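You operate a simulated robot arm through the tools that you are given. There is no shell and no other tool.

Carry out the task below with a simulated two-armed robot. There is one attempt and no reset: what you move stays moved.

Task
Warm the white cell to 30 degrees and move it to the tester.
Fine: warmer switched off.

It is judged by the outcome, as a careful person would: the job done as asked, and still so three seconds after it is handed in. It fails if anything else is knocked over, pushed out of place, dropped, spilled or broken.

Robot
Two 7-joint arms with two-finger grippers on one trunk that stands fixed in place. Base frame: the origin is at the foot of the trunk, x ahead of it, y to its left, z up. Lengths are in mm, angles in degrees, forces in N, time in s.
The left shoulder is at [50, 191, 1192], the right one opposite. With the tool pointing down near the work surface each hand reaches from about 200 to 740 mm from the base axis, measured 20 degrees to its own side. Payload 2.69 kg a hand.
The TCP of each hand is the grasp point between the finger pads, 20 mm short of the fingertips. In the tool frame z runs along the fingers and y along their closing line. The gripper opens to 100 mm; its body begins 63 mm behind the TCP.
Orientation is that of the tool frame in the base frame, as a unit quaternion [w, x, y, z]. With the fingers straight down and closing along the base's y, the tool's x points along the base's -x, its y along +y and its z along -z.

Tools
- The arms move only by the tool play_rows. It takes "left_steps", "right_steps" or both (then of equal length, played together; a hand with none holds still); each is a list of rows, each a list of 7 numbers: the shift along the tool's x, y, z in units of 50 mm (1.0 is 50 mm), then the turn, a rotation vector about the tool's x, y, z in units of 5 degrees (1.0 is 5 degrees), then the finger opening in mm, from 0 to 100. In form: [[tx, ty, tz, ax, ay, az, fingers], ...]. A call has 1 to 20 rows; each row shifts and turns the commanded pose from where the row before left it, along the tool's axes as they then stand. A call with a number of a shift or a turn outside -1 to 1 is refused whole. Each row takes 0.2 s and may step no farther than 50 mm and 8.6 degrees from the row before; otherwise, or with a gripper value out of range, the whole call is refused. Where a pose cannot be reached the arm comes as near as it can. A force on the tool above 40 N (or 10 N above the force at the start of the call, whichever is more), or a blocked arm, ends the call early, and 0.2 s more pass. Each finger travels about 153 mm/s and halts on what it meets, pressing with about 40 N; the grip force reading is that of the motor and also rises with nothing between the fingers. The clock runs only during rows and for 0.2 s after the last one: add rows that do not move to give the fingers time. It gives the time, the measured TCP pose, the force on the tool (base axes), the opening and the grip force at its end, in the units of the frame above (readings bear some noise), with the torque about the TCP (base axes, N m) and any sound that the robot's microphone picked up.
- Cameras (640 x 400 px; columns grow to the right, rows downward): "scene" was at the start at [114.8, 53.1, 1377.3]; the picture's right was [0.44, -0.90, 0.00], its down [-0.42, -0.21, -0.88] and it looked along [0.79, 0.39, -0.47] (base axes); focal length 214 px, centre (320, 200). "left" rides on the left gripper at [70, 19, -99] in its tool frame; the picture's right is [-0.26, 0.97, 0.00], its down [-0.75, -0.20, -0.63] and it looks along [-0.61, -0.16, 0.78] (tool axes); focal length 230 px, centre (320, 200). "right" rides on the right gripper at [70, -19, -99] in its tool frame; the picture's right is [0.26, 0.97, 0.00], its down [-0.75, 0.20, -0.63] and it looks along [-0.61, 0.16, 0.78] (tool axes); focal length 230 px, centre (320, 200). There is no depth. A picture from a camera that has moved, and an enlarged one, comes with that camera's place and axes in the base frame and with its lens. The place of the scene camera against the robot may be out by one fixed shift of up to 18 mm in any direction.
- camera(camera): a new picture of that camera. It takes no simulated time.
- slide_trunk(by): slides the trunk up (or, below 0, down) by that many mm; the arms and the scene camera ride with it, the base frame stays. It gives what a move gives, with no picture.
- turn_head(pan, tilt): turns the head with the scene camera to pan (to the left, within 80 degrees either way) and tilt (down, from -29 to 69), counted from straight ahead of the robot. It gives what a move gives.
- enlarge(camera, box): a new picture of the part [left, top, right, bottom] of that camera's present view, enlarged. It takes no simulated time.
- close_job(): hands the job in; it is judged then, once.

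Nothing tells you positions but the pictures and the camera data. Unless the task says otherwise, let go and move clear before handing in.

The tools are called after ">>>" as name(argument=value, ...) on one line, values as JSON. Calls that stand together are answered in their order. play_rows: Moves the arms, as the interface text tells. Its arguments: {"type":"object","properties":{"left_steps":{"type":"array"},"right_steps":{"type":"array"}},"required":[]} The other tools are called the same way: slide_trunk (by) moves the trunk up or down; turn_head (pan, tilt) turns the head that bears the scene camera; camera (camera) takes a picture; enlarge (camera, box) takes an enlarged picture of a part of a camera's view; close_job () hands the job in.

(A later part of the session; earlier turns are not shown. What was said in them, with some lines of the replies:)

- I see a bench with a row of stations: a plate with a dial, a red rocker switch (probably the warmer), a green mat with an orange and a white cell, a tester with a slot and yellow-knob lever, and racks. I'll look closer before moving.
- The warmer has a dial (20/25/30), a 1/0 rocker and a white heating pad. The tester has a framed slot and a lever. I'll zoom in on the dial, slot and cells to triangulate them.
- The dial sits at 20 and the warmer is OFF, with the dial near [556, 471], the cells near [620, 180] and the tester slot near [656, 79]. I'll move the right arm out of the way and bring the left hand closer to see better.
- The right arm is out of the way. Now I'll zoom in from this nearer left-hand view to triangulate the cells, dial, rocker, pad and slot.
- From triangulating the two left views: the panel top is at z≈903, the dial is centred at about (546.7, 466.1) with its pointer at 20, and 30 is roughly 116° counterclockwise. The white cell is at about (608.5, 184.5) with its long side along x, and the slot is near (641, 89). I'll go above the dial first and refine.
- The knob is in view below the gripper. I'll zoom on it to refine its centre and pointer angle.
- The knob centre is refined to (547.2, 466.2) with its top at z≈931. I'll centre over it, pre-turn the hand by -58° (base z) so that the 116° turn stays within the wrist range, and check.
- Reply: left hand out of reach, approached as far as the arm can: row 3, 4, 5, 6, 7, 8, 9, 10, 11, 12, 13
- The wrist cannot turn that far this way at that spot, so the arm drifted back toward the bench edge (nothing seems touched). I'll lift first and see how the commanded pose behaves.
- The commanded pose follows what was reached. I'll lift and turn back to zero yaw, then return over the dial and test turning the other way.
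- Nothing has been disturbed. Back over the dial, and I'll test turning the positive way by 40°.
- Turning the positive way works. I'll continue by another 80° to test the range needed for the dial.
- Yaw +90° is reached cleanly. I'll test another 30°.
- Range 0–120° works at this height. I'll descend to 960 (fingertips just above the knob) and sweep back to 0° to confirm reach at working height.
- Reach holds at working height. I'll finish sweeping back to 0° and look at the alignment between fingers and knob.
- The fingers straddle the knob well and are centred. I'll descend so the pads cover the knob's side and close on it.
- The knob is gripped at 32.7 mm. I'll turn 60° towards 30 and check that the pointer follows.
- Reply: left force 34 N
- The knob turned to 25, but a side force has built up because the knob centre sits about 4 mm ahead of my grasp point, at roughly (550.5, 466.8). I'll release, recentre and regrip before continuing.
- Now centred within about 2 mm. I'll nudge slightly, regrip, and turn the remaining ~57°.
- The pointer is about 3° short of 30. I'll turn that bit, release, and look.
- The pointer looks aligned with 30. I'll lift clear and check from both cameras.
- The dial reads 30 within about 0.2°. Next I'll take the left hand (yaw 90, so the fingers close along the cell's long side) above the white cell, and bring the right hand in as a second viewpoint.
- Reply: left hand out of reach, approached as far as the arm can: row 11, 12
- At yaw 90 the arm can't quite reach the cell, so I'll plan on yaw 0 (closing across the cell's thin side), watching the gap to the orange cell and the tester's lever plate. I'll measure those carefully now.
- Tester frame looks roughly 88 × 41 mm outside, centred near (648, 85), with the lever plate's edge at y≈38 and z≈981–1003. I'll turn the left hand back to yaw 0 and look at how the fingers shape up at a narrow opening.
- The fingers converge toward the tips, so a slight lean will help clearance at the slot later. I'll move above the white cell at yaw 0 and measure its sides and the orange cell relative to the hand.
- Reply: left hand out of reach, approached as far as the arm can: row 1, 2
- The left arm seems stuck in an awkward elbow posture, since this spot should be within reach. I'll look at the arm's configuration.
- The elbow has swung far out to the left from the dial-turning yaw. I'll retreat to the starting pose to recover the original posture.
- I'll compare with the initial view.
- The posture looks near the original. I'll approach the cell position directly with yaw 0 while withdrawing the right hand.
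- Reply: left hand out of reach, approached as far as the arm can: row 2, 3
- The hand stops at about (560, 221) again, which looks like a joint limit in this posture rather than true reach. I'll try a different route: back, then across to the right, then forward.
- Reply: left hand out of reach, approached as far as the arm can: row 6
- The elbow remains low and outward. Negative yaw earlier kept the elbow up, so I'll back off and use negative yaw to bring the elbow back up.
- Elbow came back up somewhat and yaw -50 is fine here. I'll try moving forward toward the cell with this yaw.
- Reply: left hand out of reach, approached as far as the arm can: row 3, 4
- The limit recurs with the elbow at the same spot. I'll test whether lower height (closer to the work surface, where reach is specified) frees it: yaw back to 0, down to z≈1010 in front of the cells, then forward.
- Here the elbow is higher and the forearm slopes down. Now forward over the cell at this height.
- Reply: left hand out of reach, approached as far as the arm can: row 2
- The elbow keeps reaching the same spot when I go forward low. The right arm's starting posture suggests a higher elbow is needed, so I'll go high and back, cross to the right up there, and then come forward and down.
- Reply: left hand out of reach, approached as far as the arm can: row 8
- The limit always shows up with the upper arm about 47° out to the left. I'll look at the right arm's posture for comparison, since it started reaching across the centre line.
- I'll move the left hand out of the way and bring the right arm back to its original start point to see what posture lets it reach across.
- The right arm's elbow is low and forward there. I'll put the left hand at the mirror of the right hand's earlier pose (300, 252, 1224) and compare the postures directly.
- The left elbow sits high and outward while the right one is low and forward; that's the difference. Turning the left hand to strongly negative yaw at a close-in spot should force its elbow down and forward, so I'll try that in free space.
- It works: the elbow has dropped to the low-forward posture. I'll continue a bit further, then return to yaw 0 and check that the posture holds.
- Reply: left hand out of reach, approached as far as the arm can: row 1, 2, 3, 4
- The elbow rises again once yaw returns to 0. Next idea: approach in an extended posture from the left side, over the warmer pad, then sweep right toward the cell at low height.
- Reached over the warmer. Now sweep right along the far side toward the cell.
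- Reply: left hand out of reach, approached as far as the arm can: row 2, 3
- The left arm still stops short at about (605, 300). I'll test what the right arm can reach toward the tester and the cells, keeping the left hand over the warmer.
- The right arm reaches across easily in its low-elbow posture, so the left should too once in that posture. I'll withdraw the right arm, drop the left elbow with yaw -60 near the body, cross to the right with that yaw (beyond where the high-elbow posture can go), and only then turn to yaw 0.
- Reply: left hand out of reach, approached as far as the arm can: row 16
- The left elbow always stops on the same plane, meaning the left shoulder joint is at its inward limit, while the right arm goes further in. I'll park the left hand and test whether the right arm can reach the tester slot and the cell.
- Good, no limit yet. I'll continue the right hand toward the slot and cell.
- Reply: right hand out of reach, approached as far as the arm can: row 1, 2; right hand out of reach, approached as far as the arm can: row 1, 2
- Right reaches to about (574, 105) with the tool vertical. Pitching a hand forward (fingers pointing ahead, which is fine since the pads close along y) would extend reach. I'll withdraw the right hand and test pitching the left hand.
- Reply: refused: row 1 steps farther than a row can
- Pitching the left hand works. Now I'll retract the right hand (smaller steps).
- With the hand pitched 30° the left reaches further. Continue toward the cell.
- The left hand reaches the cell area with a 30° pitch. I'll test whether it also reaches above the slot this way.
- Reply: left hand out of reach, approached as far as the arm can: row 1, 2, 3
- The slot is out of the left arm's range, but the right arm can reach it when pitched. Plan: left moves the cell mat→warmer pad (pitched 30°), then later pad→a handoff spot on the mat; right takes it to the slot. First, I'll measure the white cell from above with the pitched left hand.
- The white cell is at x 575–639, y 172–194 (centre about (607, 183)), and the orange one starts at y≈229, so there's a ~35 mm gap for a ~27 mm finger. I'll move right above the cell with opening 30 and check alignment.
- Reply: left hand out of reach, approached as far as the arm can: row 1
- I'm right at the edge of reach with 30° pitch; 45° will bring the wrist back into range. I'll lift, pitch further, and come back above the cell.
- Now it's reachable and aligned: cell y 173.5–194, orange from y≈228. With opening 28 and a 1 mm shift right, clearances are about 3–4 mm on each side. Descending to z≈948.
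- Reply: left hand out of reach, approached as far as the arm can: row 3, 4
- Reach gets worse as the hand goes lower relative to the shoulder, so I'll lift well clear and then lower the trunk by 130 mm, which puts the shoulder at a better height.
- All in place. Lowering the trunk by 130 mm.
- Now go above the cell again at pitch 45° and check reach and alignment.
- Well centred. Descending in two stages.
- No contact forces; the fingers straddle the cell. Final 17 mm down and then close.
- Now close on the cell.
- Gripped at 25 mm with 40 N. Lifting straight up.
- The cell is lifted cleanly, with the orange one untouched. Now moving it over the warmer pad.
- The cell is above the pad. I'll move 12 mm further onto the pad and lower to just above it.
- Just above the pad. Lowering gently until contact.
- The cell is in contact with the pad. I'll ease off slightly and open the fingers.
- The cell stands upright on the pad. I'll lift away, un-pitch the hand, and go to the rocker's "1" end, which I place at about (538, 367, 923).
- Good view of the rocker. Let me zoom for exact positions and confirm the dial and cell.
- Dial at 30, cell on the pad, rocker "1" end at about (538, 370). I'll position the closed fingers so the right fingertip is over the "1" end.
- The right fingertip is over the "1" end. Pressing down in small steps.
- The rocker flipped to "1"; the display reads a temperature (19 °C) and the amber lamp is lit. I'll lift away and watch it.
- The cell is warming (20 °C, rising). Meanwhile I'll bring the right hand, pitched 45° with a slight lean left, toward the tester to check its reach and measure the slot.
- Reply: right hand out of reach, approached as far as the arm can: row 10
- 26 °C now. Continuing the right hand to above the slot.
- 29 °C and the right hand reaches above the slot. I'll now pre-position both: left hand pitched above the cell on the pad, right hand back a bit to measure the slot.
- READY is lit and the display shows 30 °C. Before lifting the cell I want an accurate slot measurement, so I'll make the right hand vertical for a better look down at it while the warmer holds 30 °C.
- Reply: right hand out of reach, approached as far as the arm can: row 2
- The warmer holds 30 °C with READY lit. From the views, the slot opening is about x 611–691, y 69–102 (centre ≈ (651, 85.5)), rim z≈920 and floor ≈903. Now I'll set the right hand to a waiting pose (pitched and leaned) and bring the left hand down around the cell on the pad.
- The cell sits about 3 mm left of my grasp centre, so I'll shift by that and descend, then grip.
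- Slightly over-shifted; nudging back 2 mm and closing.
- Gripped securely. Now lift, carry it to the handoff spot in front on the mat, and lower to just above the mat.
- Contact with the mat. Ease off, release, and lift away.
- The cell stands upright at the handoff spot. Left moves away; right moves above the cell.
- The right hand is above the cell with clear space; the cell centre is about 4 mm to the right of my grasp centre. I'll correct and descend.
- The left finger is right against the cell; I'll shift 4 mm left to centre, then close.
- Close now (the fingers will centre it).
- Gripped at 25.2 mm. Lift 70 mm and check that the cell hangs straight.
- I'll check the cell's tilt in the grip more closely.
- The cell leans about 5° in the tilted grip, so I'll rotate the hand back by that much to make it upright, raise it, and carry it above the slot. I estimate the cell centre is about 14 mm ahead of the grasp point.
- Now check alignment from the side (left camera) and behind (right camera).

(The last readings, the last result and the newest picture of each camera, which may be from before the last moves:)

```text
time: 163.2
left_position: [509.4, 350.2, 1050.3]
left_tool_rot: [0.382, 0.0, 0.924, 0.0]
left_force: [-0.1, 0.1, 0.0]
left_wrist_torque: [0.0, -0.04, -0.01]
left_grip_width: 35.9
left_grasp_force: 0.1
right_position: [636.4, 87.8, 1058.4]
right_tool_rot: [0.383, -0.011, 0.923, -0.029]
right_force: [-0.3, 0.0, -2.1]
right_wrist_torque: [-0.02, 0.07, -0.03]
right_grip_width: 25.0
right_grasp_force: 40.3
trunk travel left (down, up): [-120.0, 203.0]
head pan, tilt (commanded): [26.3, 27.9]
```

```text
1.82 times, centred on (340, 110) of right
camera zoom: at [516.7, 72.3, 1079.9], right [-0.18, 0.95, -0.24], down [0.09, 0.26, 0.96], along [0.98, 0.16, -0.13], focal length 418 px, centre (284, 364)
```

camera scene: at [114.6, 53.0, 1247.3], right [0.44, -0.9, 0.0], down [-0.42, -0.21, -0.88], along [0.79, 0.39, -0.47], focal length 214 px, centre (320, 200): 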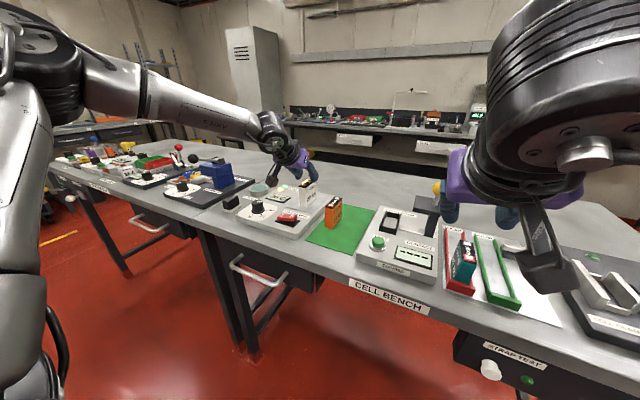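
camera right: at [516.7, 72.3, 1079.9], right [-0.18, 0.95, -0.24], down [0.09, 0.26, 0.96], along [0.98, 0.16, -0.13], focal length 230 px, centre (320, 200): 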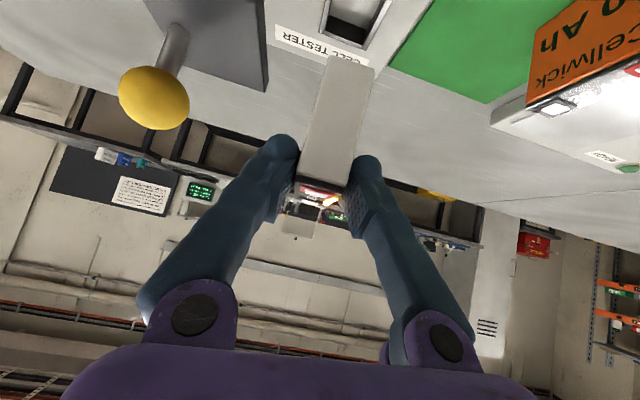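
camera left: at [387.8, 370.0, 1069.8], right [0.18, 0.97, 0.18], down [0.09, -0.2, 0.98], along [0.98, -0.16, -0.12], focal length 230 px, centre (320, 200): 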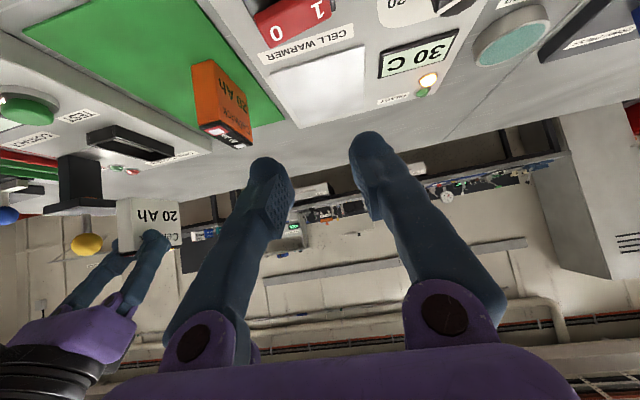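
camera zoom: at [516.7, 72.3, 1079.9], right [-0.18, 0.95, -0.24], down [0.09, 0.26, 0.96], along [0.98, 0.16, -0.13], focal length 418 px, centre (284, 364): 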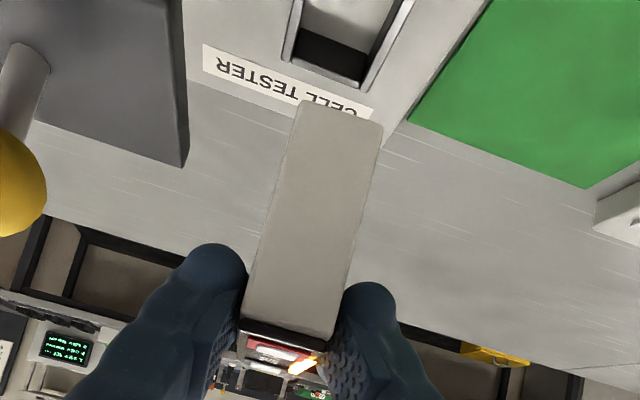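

From the two views: the cell is upright and level, near end at x≈628 (centre ≈ 663) and y≈88.5, while the slot's centre is about (649, 85.5). I'll shift back 14 mm and right 3 mm, then lower to just above the rim and check.

>>> play_rows(right_steps=[[0.2, -0.06, -0.196, 0, 0, 0, 15], [0.409, 0.035, 0.409, 0, 0, 0, 15], [0.38, 0.033, 0.38, 0, 0, 0, 15], [0, 0, 0, 0, 0, 0, 15]])

>>> enlarge(camera="left", box=[60, 90, 220, 240])

>>> enlarge(camera="right", box=[250, 0, 430, 220])

>>> enlarge(camera="scene", box=[360, 170, 440, 250])

```text
time: 164.2
left_position: [509.9, 350.4, 1049.1]
left_tool_rot: [0.383, 0.001, 0.924, 0.0]
left_force: [-0.3, -0.2, -0.4]
left_wrist_torque: [0.01, 0.01, 0.01]
left_grip_width: 36.2
left_grasp_force: 0.1
right_position: [622.2, 85.6, 1004.1]
right_tool_rot: [0.382, -0.012, 0.923, -0.028]
right_force: [-0.4, 0.1, -2.2]
right_wrist_torque: [0.0, 0.06, -0.05]
right_grip_width: 25.1
right_grasp_force: 40.5
trunk travel left (down, up): [-120.0, 203.0]
head pan, tilt (commanded): [26.3, 27.9]
```

```text
2.67 times, centred on (140, 165) of left
camera zoom: at [387.8, 369.9, 1069.9], right [0.18, 0.97, 0.18], down [0.09, -0.2, 0.98], along [0.98, -0.16, -0.12], focal length 614 px, centre (800, 293)
```

zoom: 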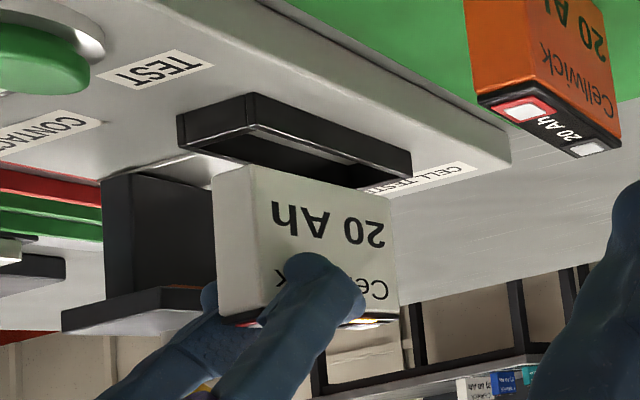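

```text
1.82 times, centred on (340, 110) of right
camera zoom: at [502.9, 70.8, 1024.8], right [-0.18, 0.95, -0.24], down [0.09, 0.26, 0.96], along [0.98, 0.15, -0.13], focal length 418 px, centre (284, 364)
```

zoom: 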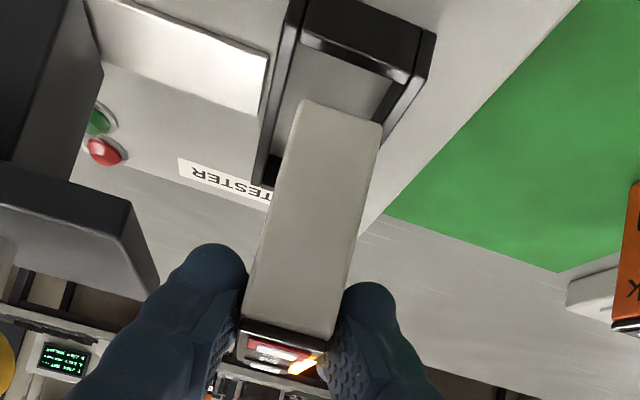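

```text
5.00 times, centred on (400, 210) of scene
camera zoom: at [115.0, 53.2, 1247.2], right [0.44, -0.9, 0.0], down [-0.42, -0.21, -0.88], along [0.79, 0.39, -0.47], focal length 1072 px, centre (-80, 150)
```

zoom: 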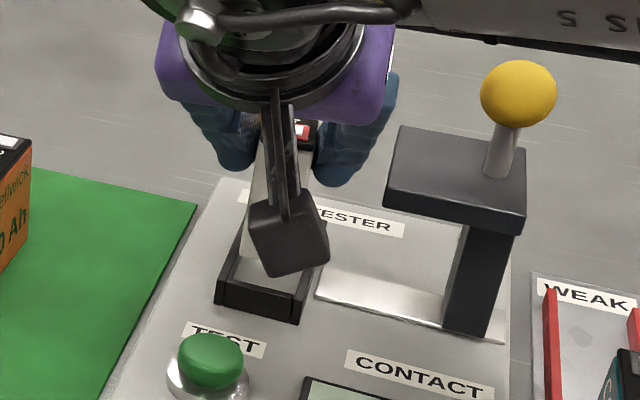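

Aligned: the cell's near end has a few mm clearance in x and y is centred within 1 mm. Lowering into the slot.

>>> play_rows(right_steps=[[0.12, 0.011, 0.134, 0, 0, 0, 15], [0.12, 0.011, 0.134, 0, 0, 0, 15], [0, 0, 0, 0, 0, 0, 15]])

>>> enlarge(camera="left", box=[60, 90, 220, 240])

>>> enlarge(camera="right", box=[250, 0, 430, 220])

```text
time: 165.0
left_position: [508.1, 350.5, 1050.8]
left_tool_rot: [0.384, 0.0, 0.923, 0.0]
left_force: [-0.5, 0.3, 0.6]
left_wrist_torque: [0.03, 0.0, 0.01]
left_grip_width: 36.3
left_grasp_force: 0.1
right_position: [624.2, 87.5, 989.1]
right_tool_rot: [0.386, -0.011, 0.922, -0.028]
right_force: [1.0, -0.6, 15.2]
right_wrist_torque: [0.22, -0.27, 0.0]
right_grip_width: 25.1
right_grasp_force: 40.5
trunk travel left (down, up): [-120.0, 203.0]
head pan, tilt (commanded): [26.3, 27.9]
```

```text
2.67 times, centred on (140, 165) of left
camera zoom: at [386.5, 369.6, 1070.9], right [0.18, 0.97, 0.18], down [0.08, -0.2, 0.98], along [0.98, -0.16, -0.12], focal length 614 px, centre (800, 293)
```

zoom: 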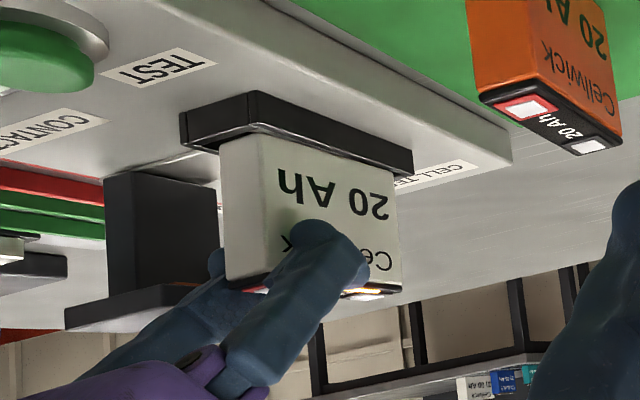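

```text
1.82 times, centred on (340, 110) of right
camera zoom: at [504.3, 72.2, 1009.2], right [-0.18, 0.95, -0.24], down [0.08, 0.26, 0.96], along [0.98, 0.15, -0.12], focal length 418 px, centre (284, 364)
```

zoom: 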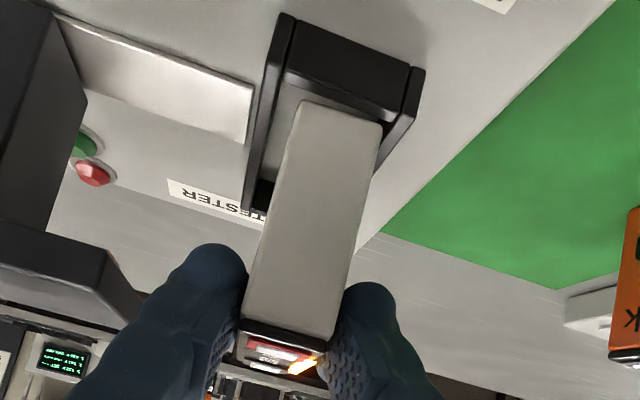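

The cell touched the rim: the torque shows contact along its +y (left) bottom edge, so it needs to go about 3 mm further right. I'll lift slightly, shift, and lower again.

>>> play_rows(right_steps=[[-0.085, -0.007, -0.085, 0, 0, 0, 15], [0.003, -0.064, 0.003, 0, 0, 0, 15], [0, 0, 0, 0, 0, 0, 15], [0.08, 0.007, 0.08, 0, 0, 0, 15], [0.06, 0.005, 0.06, 0, 0, 0, 15], [0, 0, 0, 0, 0, 0, 15]])

```text
time: 166.4
left_position: [509.1, 350.4, 1049.6]
left_tool_rot: [0.383, -0.001, 0.924, 0.001]
left_force: [0.0, 0.1, -0.5]
left_wrist_torque: [0.01, -0.02, 0.01]
left_grip_width: 36.0
left_grasp_force: 0.1
right_position: [624.5, 83.1, 980.9]
right_tool_rot: [0.382, -0.012, 0.924, -0.028]
right_force: [3.8, 1.2, -2.2]
right_wrist_torque: [0.04, -0.18, -0.07]
right_grip_width: 24.8
right_grasp_force: 39.7
trunk travel left (down, up): [-120.0, 203.0]
head pan, tilt (commanded): [26.3, 27.9]
```

It's now inside the slot (bottom ~9 mm below the rim) with slight contact at the near wall. Shift 1.5 mm forward and continue down.

>>> play_rows(right_steps=[[-0.021, 0, 0.021, 0, 0, 0, 15], [0.042, 0.004, 0.042, 0, 0, 0, 15], [0.042, 0.004, 0.042, 0, 0, 0, 15], [0, 0, 0, 0, 0, 0, 15]])

>>> enlarge(camera="left", box=[60, 90, 220, 240])

>>> enlarge(camera="scene", box=[360, 170, 440, 250])

```text
time: 167.4
left_position: [509.8, 351.1, 1049.0]
left_tool_rot: [0.382, 0.0, 0.924, 0.0]
left_force: [-0.6, 0.6, 0.4]
left_wrist_torque: [0.03, 0.01, 0.01]
left_grip_width: 36.0
left_grasp_force: 0.1
right_position: [625.2, 85.1, 975.4]
right_tool_rot: [0.383, -0.012, 0.923, -0.028]
right_force: [0.2, 0.5, -1.9]
right_wrist_torque: [0.03, 0.06, 0.01]
right_grip_width: 25.1
right_grasp_force: 40.2
trunk travel left (down, up): [-120.0, 203.0]
head pan, tilt (commanded): [26.3, 27.9]
```

```text
2.67 times, centred on (140, 165) of left
camera zoom: at [387.8, 369.8, 1069.8], right [0.18, 0.97, 0.18], down [0.09, -0.2, 0.98], along [0.98, -0.16, -0.12], focal length 614 px, centre (800, 293)
```

zoom: 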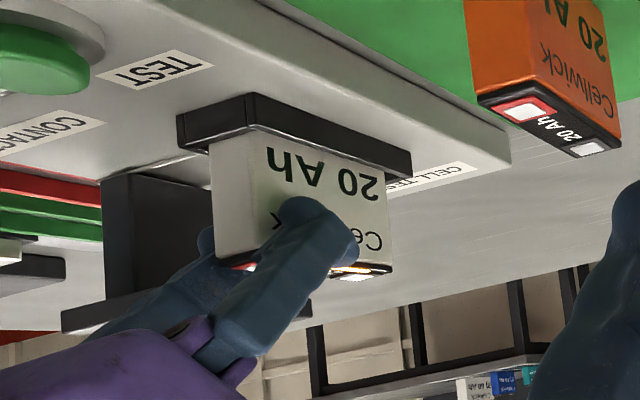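

```text
5.00 times, centred on (400, 210) of scene
camera zoom: at [115.0, 53.1, 1247.2], right [0.44, -0.9, 0.0], down [-0.42, -0.21, -0.88], along [0.79, 0.39, -0.47], focal length 1072 px, centre (-80, 150)
```

zoom: 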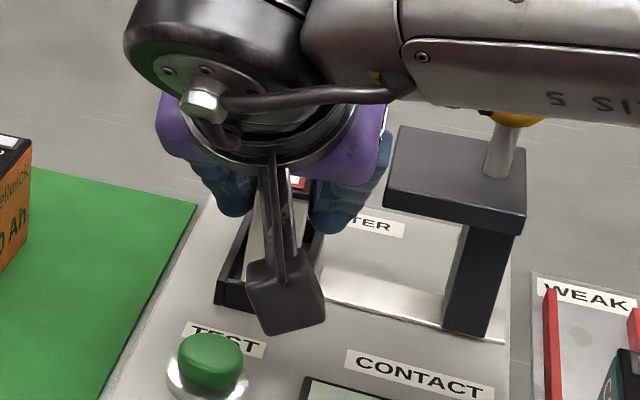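

Free in the slot, about 2 mm above the floor. Final lowering.

>>> play_rows(right_steps=[[0.02, 0.002, 0.02, 0, 0, 0, 15], [0.02, 0.002, 0.02, 0, 0, 0, 15], [0, 0, 0, 0, 0, 0, 15]])

```text
time: 168.2
left_position: [511.2, 350.4, 1049.4]
left_tool_rot: [0.383, 0.0, 0.924, -0.001]
left_force: [0.0, 0.3, -0.4]
left_wrist_torque: [0.01, 0.02, 0.04]
left_grip_width: 36.1
left_grasp_force: 0.0
right_position: [624.9, 85.1, 973.5]
right_tool_rot: [0.384, -0.012, 0.923, -0.028]
right_force: [0.6, 0.3, -2.0]
right_wrist_torque: [-0.01, 0.07, 0.01]
right_grip_width: 25.1
right_grasp_force: 39.9
trunk travel left (down, up): [-120.0, 203.0]
head pan, tilt (commanded): [26.3, 27.9]
```

>>> play_rows(right_steps=[[0.02, 0.002, 0.02, 0, 0, 0, 15], [0.02, 0.002, 0.02, 0, 0, 0, 15], [0, 0, 0, 0, 0, 0, 15]])

```text
time: 169.0
left_position: [508.3, 351.9, 1049.9]
left_tool_rot: [0.383, 0.002, 0.924, -0.001]
left_force: [-0.6, -0.3, 0.8]
left_wrist_torque: [0.02, 0.0, 0.02]
left_grip_width: 36.1
left_grasp_force: 0.1
right_position: [623.7, 84.7, 973.5]
right_tool_rot: [0.384, -0.011, 0.923, -0.028]
right_force: [-2.3, -0.8, 11.6]
right_wrist_torque: [0.0, 0.33, 0.02]
right_grip_width: 24.9
right_grasp_force: 40.2
trunk travel left (down, up): [-120.0, 203.0]
head pan, tilt (commanded): [26.3, 27.9]
```

The cell rests on the slot floor. Ease off slightly, open just enough, and check.

>>> play_rows(right_steps=[[-0.02, -0.002, -0.02, 0, 0, 0, 15], [0, 0, 0, 0, 0, 0, 24], [0, 0, 0, 0, 0, 0, 28], [0, 0, 0, 0, 0, 0, 30.5], [0, 0, 0, 0, 0, 0, 30.5]])

>>> enlarge(camera="left", box=[60, 90, 220, 240])

>>> enlarge(camera="right", box=[220, 40, 420, 220])

```text
time: 170.2
left_position: [510.0, 350.3, 1049.7]
left_tool_rot: [0.383, 0.0, 0.924, 0.0]
left_force: [-0.4, 0.2, -0.2]
left_wrist_torque: [0.01, 0.01, 0.01]
left_grip_width: 36.0
left_grasp_force: 0.1
right_position: [623.3, 83.7, 972.1]
right_tool_rot: [0.383, -0.012, 0.923, -0.028]
right_force: [0.3, 0.6, -0.4]
right_wrist_torque: [-0.03, -0.01, 0.0]
right_grip_width: 30.6
right_grasp_force: 0.1
trunk travel left (down, up): [-120.0, 203.0]
head pan, tilt (commanded): [26.3, 27.9]
```

```text
2.67 times, centred on (140, 165) of left
camera zoom: at [387.6, 369.8, 1070.0], right [0.18, 0.97, 0.18], down [0.09, -0.2, 0.98], along [0.98, -0.16, -0.12], focal length 614 px, centre (800, 293)
```

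zoom: 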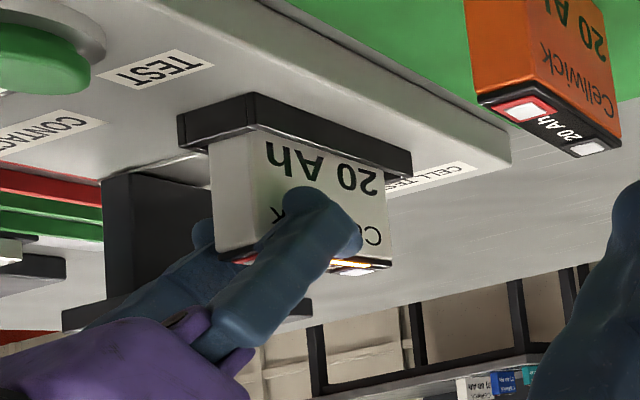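

```text
2.22 times, centred on (320, 130) of right
camera zoom: at [504.7, 67.8, 993.2], right [-0.18, 0.95, -0.24], down [0.09, 0.26, 0.96], along [0.98, 0.15, -0.13], focal length 511 px, centre (320, 356)
```

zoom: 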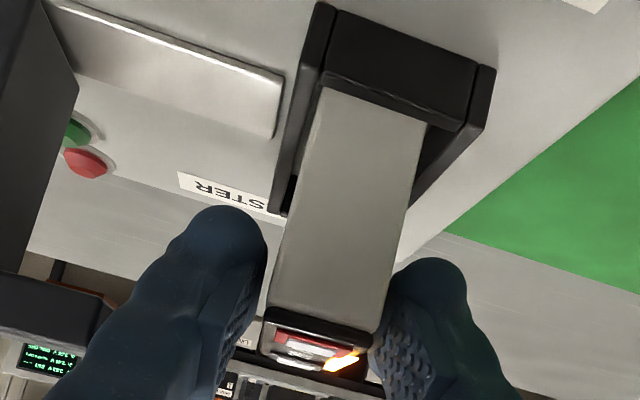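

The cell sits upright in the slot. I'll nudge 1 mm left to even the gaps and lift straight out.

>>> play_rows(right_steps=[[0, 0.025, 0, 0, 0, 0, 30.5], [-0.1, -0.009, -0.1, 0, 0, 0, 30.5], [-0.15, -0.013, -0.15, 0, 0, 0, 30.5], [-0.3, -0.026, -0.3, 0, 0, 0, 30.5], [0, 0, 0, 0, 0, 0, 30.5]])

>>> enlarge(camera="left", box=[60, 90, 220, 240])

>>> enlarge(camera="right", box=[220, 0, 420, 220])

```text
time: 171.4
left_position: [510.3, 351.4, 1049.6]
left_tool_rot: [0.382, 0.0, 0.924, -0.001]
left_force: [0.8, 0.2, 0.6]
left_wrist_torque: [0.01, 0.01, -0.02]
left_grip_width: 35.9
left_grasp_force: 0.1
right_position: [625.2, 83.5, 1009.3]
right_tool_rot: [0.383, -0.012, 0.923, -0.028]
right_force: [0.3, -0.4, 0.5]
right_wrist_torque: [-0.01, -0.01, -0.03]
right_grip_width: 30.6
right_grasp_force: 0.1
trunk travel left (down, up): [-120.0, 203.0]
head pan, tilt (commanded): [26.3, 27.9]
```

```text
2.67 times, centred on (140, 165) of left
camera zoom: at [387.6, 369.8, 1069.9], right [0.18, 0.97, 0.18], down [0.09, -0.2, 0.98], along [0.98, -0.16, -0.12], focal length 614 px, centre (800, 293)
```

zoom: 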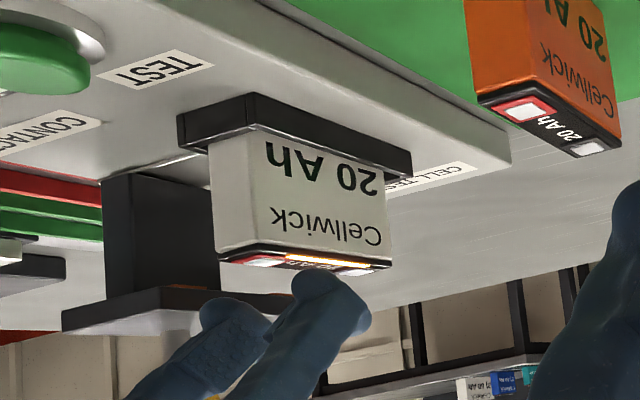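

```text
1.82 times, centred on (320, 110) of right
camera zoom: at [506.1, 67.3, 1031.8], right [-0.18, 0.95, -0.24], down [0.09, 0.26, 0.96], along [0.98, 0.15, -0.13], focal length 418 px, centre (320, 364)
```

zoom: 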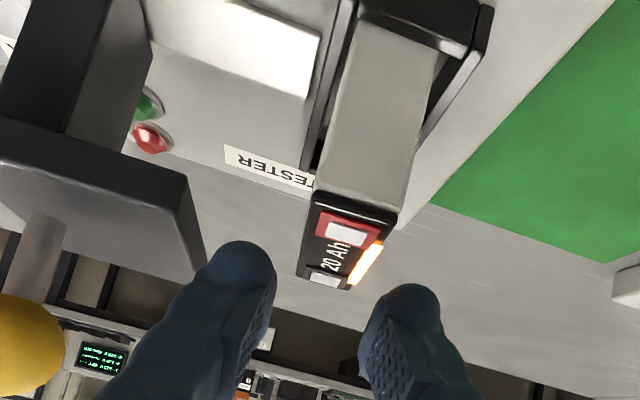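

The cell is standing in the tester slot and released. The right hand withdraws while the left hand un-pitches and goes to the rocker's "0" end to switch the warmer off.

>>> play_rows(right_steps=[[-0.49, -0.042, -0.49, 0, 0, 0, 30.5], [-0.49, -0.042, -0.49, 0, 0, 0, 30.5], [0.45, -0.6, -0.4, 0, 0, 0, 30.5], [0.45, -0.6, -0.4, 0, 0, 0, 30.5], [0.45, -0.6, -0.4, 0, 0, 0, 30.5], [0.45, -0.6, -0.4, 0, 0, 0, 30.5], [0.45, -0.6, -0.4, 0, 0, 0, 30.5], [0, 0, 0, 0, 0, 0, 30.5], [0, 0, 0, 0, 0, 0, 30.5], [0, 0, 0, 0, 0, 0, 30.5], [0, 0, 0, 0, 0, 0, 30.5]], left_steps=[[0, 0, 0, 0, 1, 0, 20], [0, 0, 0, 0, 1, 0, 0], [0, 0, 0, 0, 1, 0, 0], [0, 0, 0, 0, 1, 0, 0], [0, 0, 0, 0, 1, 0, 0], [0, 0, 0, 0, 1, 0, 0], [0, 0, 0, 0, 1, 0, 0], [0, 0, 0, 0, 1, 0, 0], [0, 0, 0, 0, 1, 0, 0], [-0.59, -0.66, 0, 0, 0, 0, 0], [0, 0, 0, 0, 0, 0, 0]])

>>> camera(camera="left")

>>> camera(camera="scene")

```text
time: 173.8
left_position: [539.9, 317.5, 1049.0]
left_tool_rot: [0.0, 0.0, 1.0, 0.0]
left_force: [0.2, -0.8, -0.5]
left_wrist_torque: [0.02, 0.0, 0.01]
left_grip_width: 0.1
left_grasp_force: 29.6
right_position: [472.8, -62.1, 1082.2]
right_tool_rot: [0.383, -0.011, 0.923, -0.028]
right_force: [0.2, -0.4, -0.2]
right_wrist_torque: [0.01, 0.01, -0.04]
right_grip_width: 30.4
right_grasp_force: 0.1
trunk travel left (down, up): [-120.0, 203.0]
head pan, tilt (commanded): [26.3, 27.9]
```

```text
taken
camera left: at [467.7, 336.2, 1148.0], right [0.26, 0.97, 0.0], down [0.75, -0.2, 0.63], along [0.61, -0.16, -0.78], focal length 230 px, centre (320, 200)
```

left: 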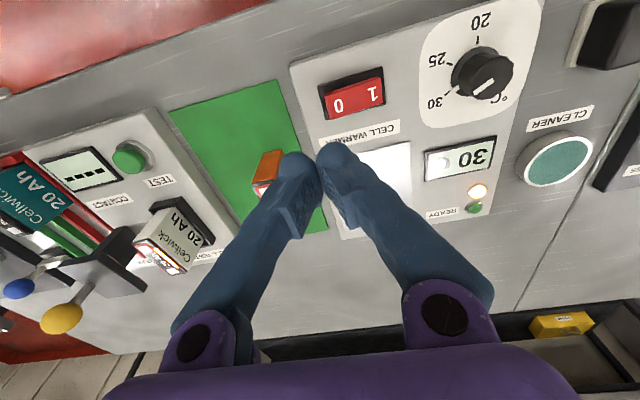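

```text
taken
camera scene: at [114.5, 53.2, 1247.3], right [0.44, -0.9, 0.0], down [-0.42, -0.21, -0.88], along [0.79, 0.39, -0.47], focal length 214 px, centre (320, 200)
```

scene: 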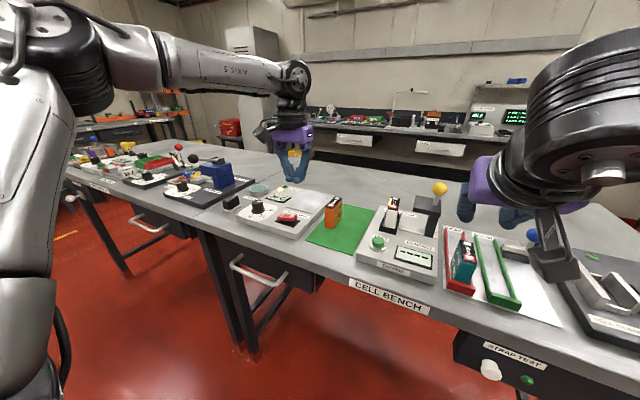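

Both clear. Descend over the "0" end.

>>> play_rows(left_steps=[[0, 0, 0.9, 0, 0, 0, 0], [0, 0, 0.9, 0, 0, 0, 0], [0, 0, 0, 0, 0, 0, 0]])

>>> enlarge(camera="scene", box=[220, 170, 350, 250])

>>> enlarge(camera="left", box=[236, 80, 436, 220])

```text
time: 174.6
left_position: [538.4, 320.7, 956.7]
left_tool_rot: [0.0, 0.001, 1.0, 0.0]
left_force: [0.3, 0.5, -0.4]
left_wrist_torque: [0.0, -0.02, -0.01]
left_grip_width: 0.0
left_grasp_force: 29.7
right_position: [471.4, -62.1, 1081.1]
right_tool_rot: [0.382, -0.012, 0.924, -0.028]
right_force: [-0.9, 0.1, 0.8]
right_wrist_torque: [0.02, -0.01, 0.01]
right_grip_width: 30.4
right_grasp_force: 0.2
trunk travel left (down, up): [-120.0, 203.0]
head pan, tilt (commanded): [26.3, 27.9]
```

```text
4.92 times, centred on (285, 210) of scene
camera zoom: at [114.7, 53.0, 1247.3], right [0.44, -0.9, 0.0], down [-0.42, -0.21, -0.88], along [0.79, 0.39, -0.47], focal length 1056 px, centre (492, 151)
```

zoom: 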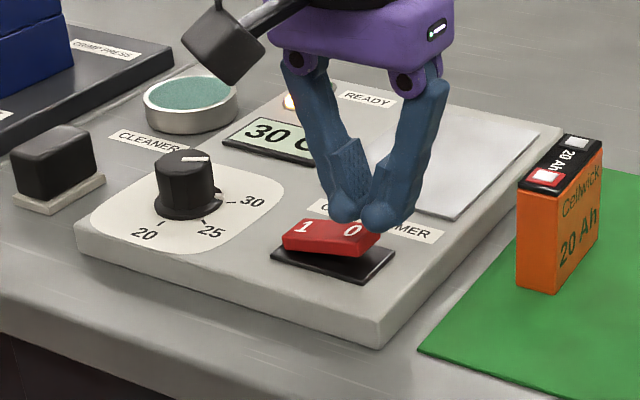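

```text
2.86 times, centred on (336, 150) of left
camera zoom: at [465.0, 339.2, 1054.7], right [0.26, 0.97, 0.0], down [0.75, -0.2, 0.63], along [0.61, -0.16, -0.78], focal length 657 px, centre (274, 343)
```

zoom: 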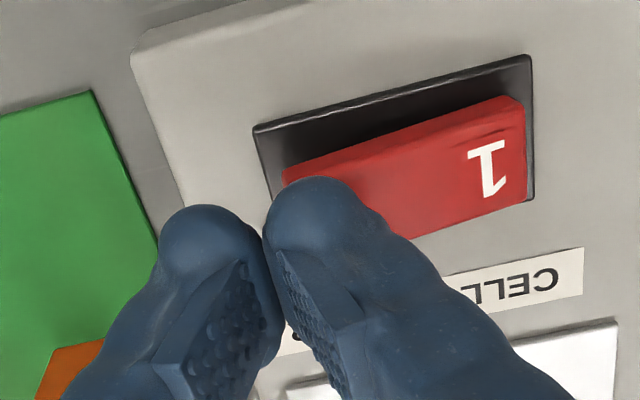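

The left fingertip is over the raised "0" end. Pressing.

>>> play_rows(left_steps=[[0, 0, 0.18, 0, 0, 0, 0], [0, 0, 0.06, 0, 0, 0, 0], [0, 0, 0.06, 0, 0, 0, 0], [0, 0, 0.06, 0, 0, 0, 0], [0, 0, 0.06, 0, 0, 0, 0], [0, 0, 0, 0, 0, 0, 0]])

>>> enlarge(camera="scene", box=[220, 170, 350, 250])

```text
time: 176.0
left_position: [538.6, 318.7, 934.0]
left_tool_rot: [0.0, 0.0, 1.0, 0.0]
left_force: [-0.3, 0.9, -0.6]
left_wrist_torque: [0.02, 0.0, 0.01]
left_grip_width: 0.0
left_grasp_force: 29.0
right_position: [471.5, -60.9, 1081.9]
right_tool_rot: [0.383, -0.012, 0.923, -0.028]
right_force: [0.2, -0.1, 0.3]
right_wrist_torque: [0.01, -0.01, 0.03]
right_grip_width: 30.5
right_grasp_force: 0.1
trunk travel left (down, up): [-120.0, 203.0]
head pan, tilt (commanded): [26.3, 27.9]
```

```text
4.92 times, centred on (285, 210) of scene
camera zoom: at [114.8, 53.1, 1247.2], right [0.44, -0.9, 0.0], down [-0.42, -0.21, -0.88], along [0.79, 0.39, -0.47], focal length 1056 px, centre (492, 151)
```

zoom: 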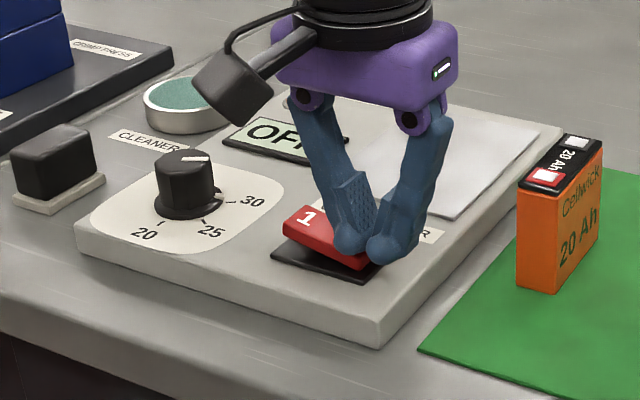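

The warmer now reads OFF with "1" raised. I'll lift the left hand clear and check the whole scene.

>>> play_rows(left_steps=[[0, 0, -0.4, 0, 0, 0, 0], [0, 0, -0.9, 0, 0, 0, 10], [0, 0, -0.9, 0, 0, 0, 20], [0.8, 0.4, 0, 0, 0, 0, 20], [0.8, 0.4, 0, 0, 0, 0, 20], [0, 0, 0, 0, 0, 0, 20]], right_steps=[[0.5, -0.6, -0.4, 0, 0, 0, 30.5], [0.5, -0.6, -0.4, 0, 0, 0, 30.5], [0.3, -0.6, -0.3, 0, 0, 0, 30.5], [0, 0, 0, 0, 0, 0, 30.5], [0, 0, 0, 0, 0, 0, 30.5], [0, 0, 0, 0, 0, 0, 30.5]])

>>> camera(camera="scene")

>>> enlarge(camera="scene", box=[220, 170, 350, 250])

>>> enlarge(camera="scene", box=[350, 180, 450, 280])

```text
time: 177.4
left_position: [459.2, 358.2, 1048.1]
left_tool_rot: [0.0, 0.001, 1.0, 0.0]
left_force: [0.0, 0.0, -0.3]
left_wrist_torque: [-0.03, -0.01, 0.01]
left_grip_width: 20.2
left_grasp_force: 0.1
right_position: [386.5, -153.7, 1079.1]
right_tool_rot: [0.383, -0.013, 0.923, -0.028]
right_force: [-0.4, 0.2, -0.5]
right_wrist_torque: [-0.01, 0.02, 0.0]
right_grip_width: 30.3
right_grasp_force: 0.0
trunk travel left (down, up): [-120.0, 203.0]
head pan, tilt (commanded): [26.3, 27.9]
```

```text
taken
camera scene: at [114.9, 53.1, 1247.2], right [0.44, -0.9, 0.0], down [-0.42, -0.21, -0.88], along [0.79, 0.39, -0.47], focal length 214 px, centre (320, 200)
```

scene: 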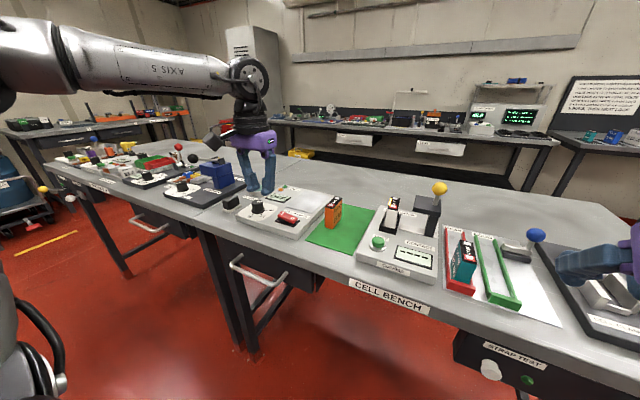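

```text
4.92 times, centred on (285, 210) of scene
camera zoom: at [114.9, 53.1, 1247.2], right [0.44, -0.9, 0.0], down [-0.42, -0.21, -0.88], along [0.79, 0.39, -0.47], focal length 1056 px, centre (492, 151)
```

zoom: 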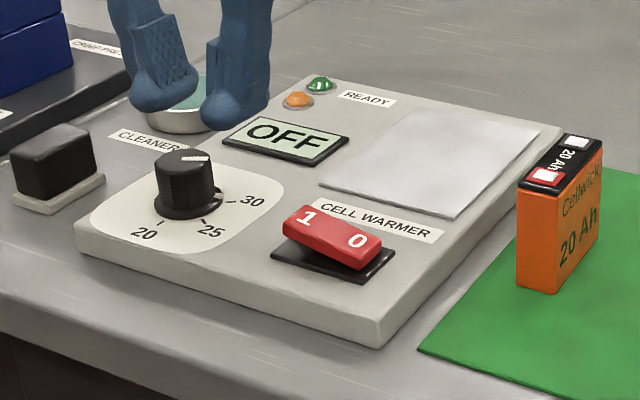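

```text
4.00 times, centred on (400, 230) of scene
camera zoom: at [114.9, 53.1, 1247.2], right [0.44, -0.9, 0.0], down [-0.42, -0.21, -0.88], along [0.79, 0.39, -0.47], focal length 858 px, centre (0, 80)
```

zoom: 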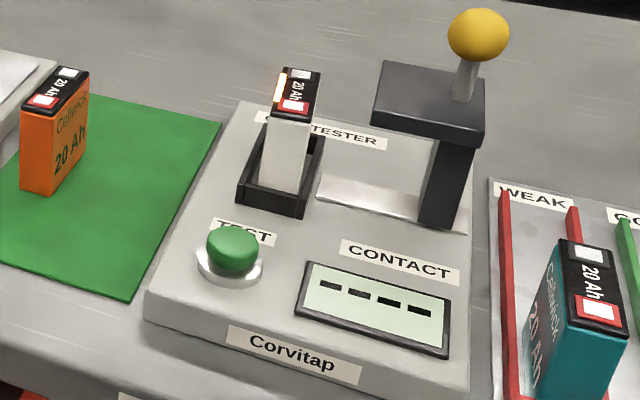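

The warmer is OFF, the warmed white cell stands upright in the tester slot with its strip lit, the orange cell and the other items are where they were, and both hands are clear. Handing in.

>>> close_job()

```text
The job is handed in.
```

The white cell was warmed to 30 °C and now stands upright in the tester slot, and the warmer is switched off. I've handed the job in; no verdict came back with it.

- **Warming:** I set the dial to 30 and left the cell on the pad. The display read 30 °C with the READY lamp lit, and I kept it there until I lifted the cell.
- **Move to the tester:** Neither arm could reach both the warmer pad and the slot. The left hand set the cell down on the mat in front, and the right hand picked it up from there and put it in the slot. About 20 seconds passed between leaving the pad and resting in the slot, so it may have cooled slightly. The strip on its top was still lit in the last picture.
- **Insertion:** The cell's lower edge touched the slot rim once on the way in. I backed off about 3 mm and it then went in freely to the floor of the slot.
- **Not used:** I left the tester's lever and TEST button alone, since you only asked for the cell to be moved there.

In the last pictures the orange cell and the other items were where they started, and both hands are clear of the bench equipment. I lowered the trunk by 130 mm for reach and left it there, and the warmer dial is still at 30.
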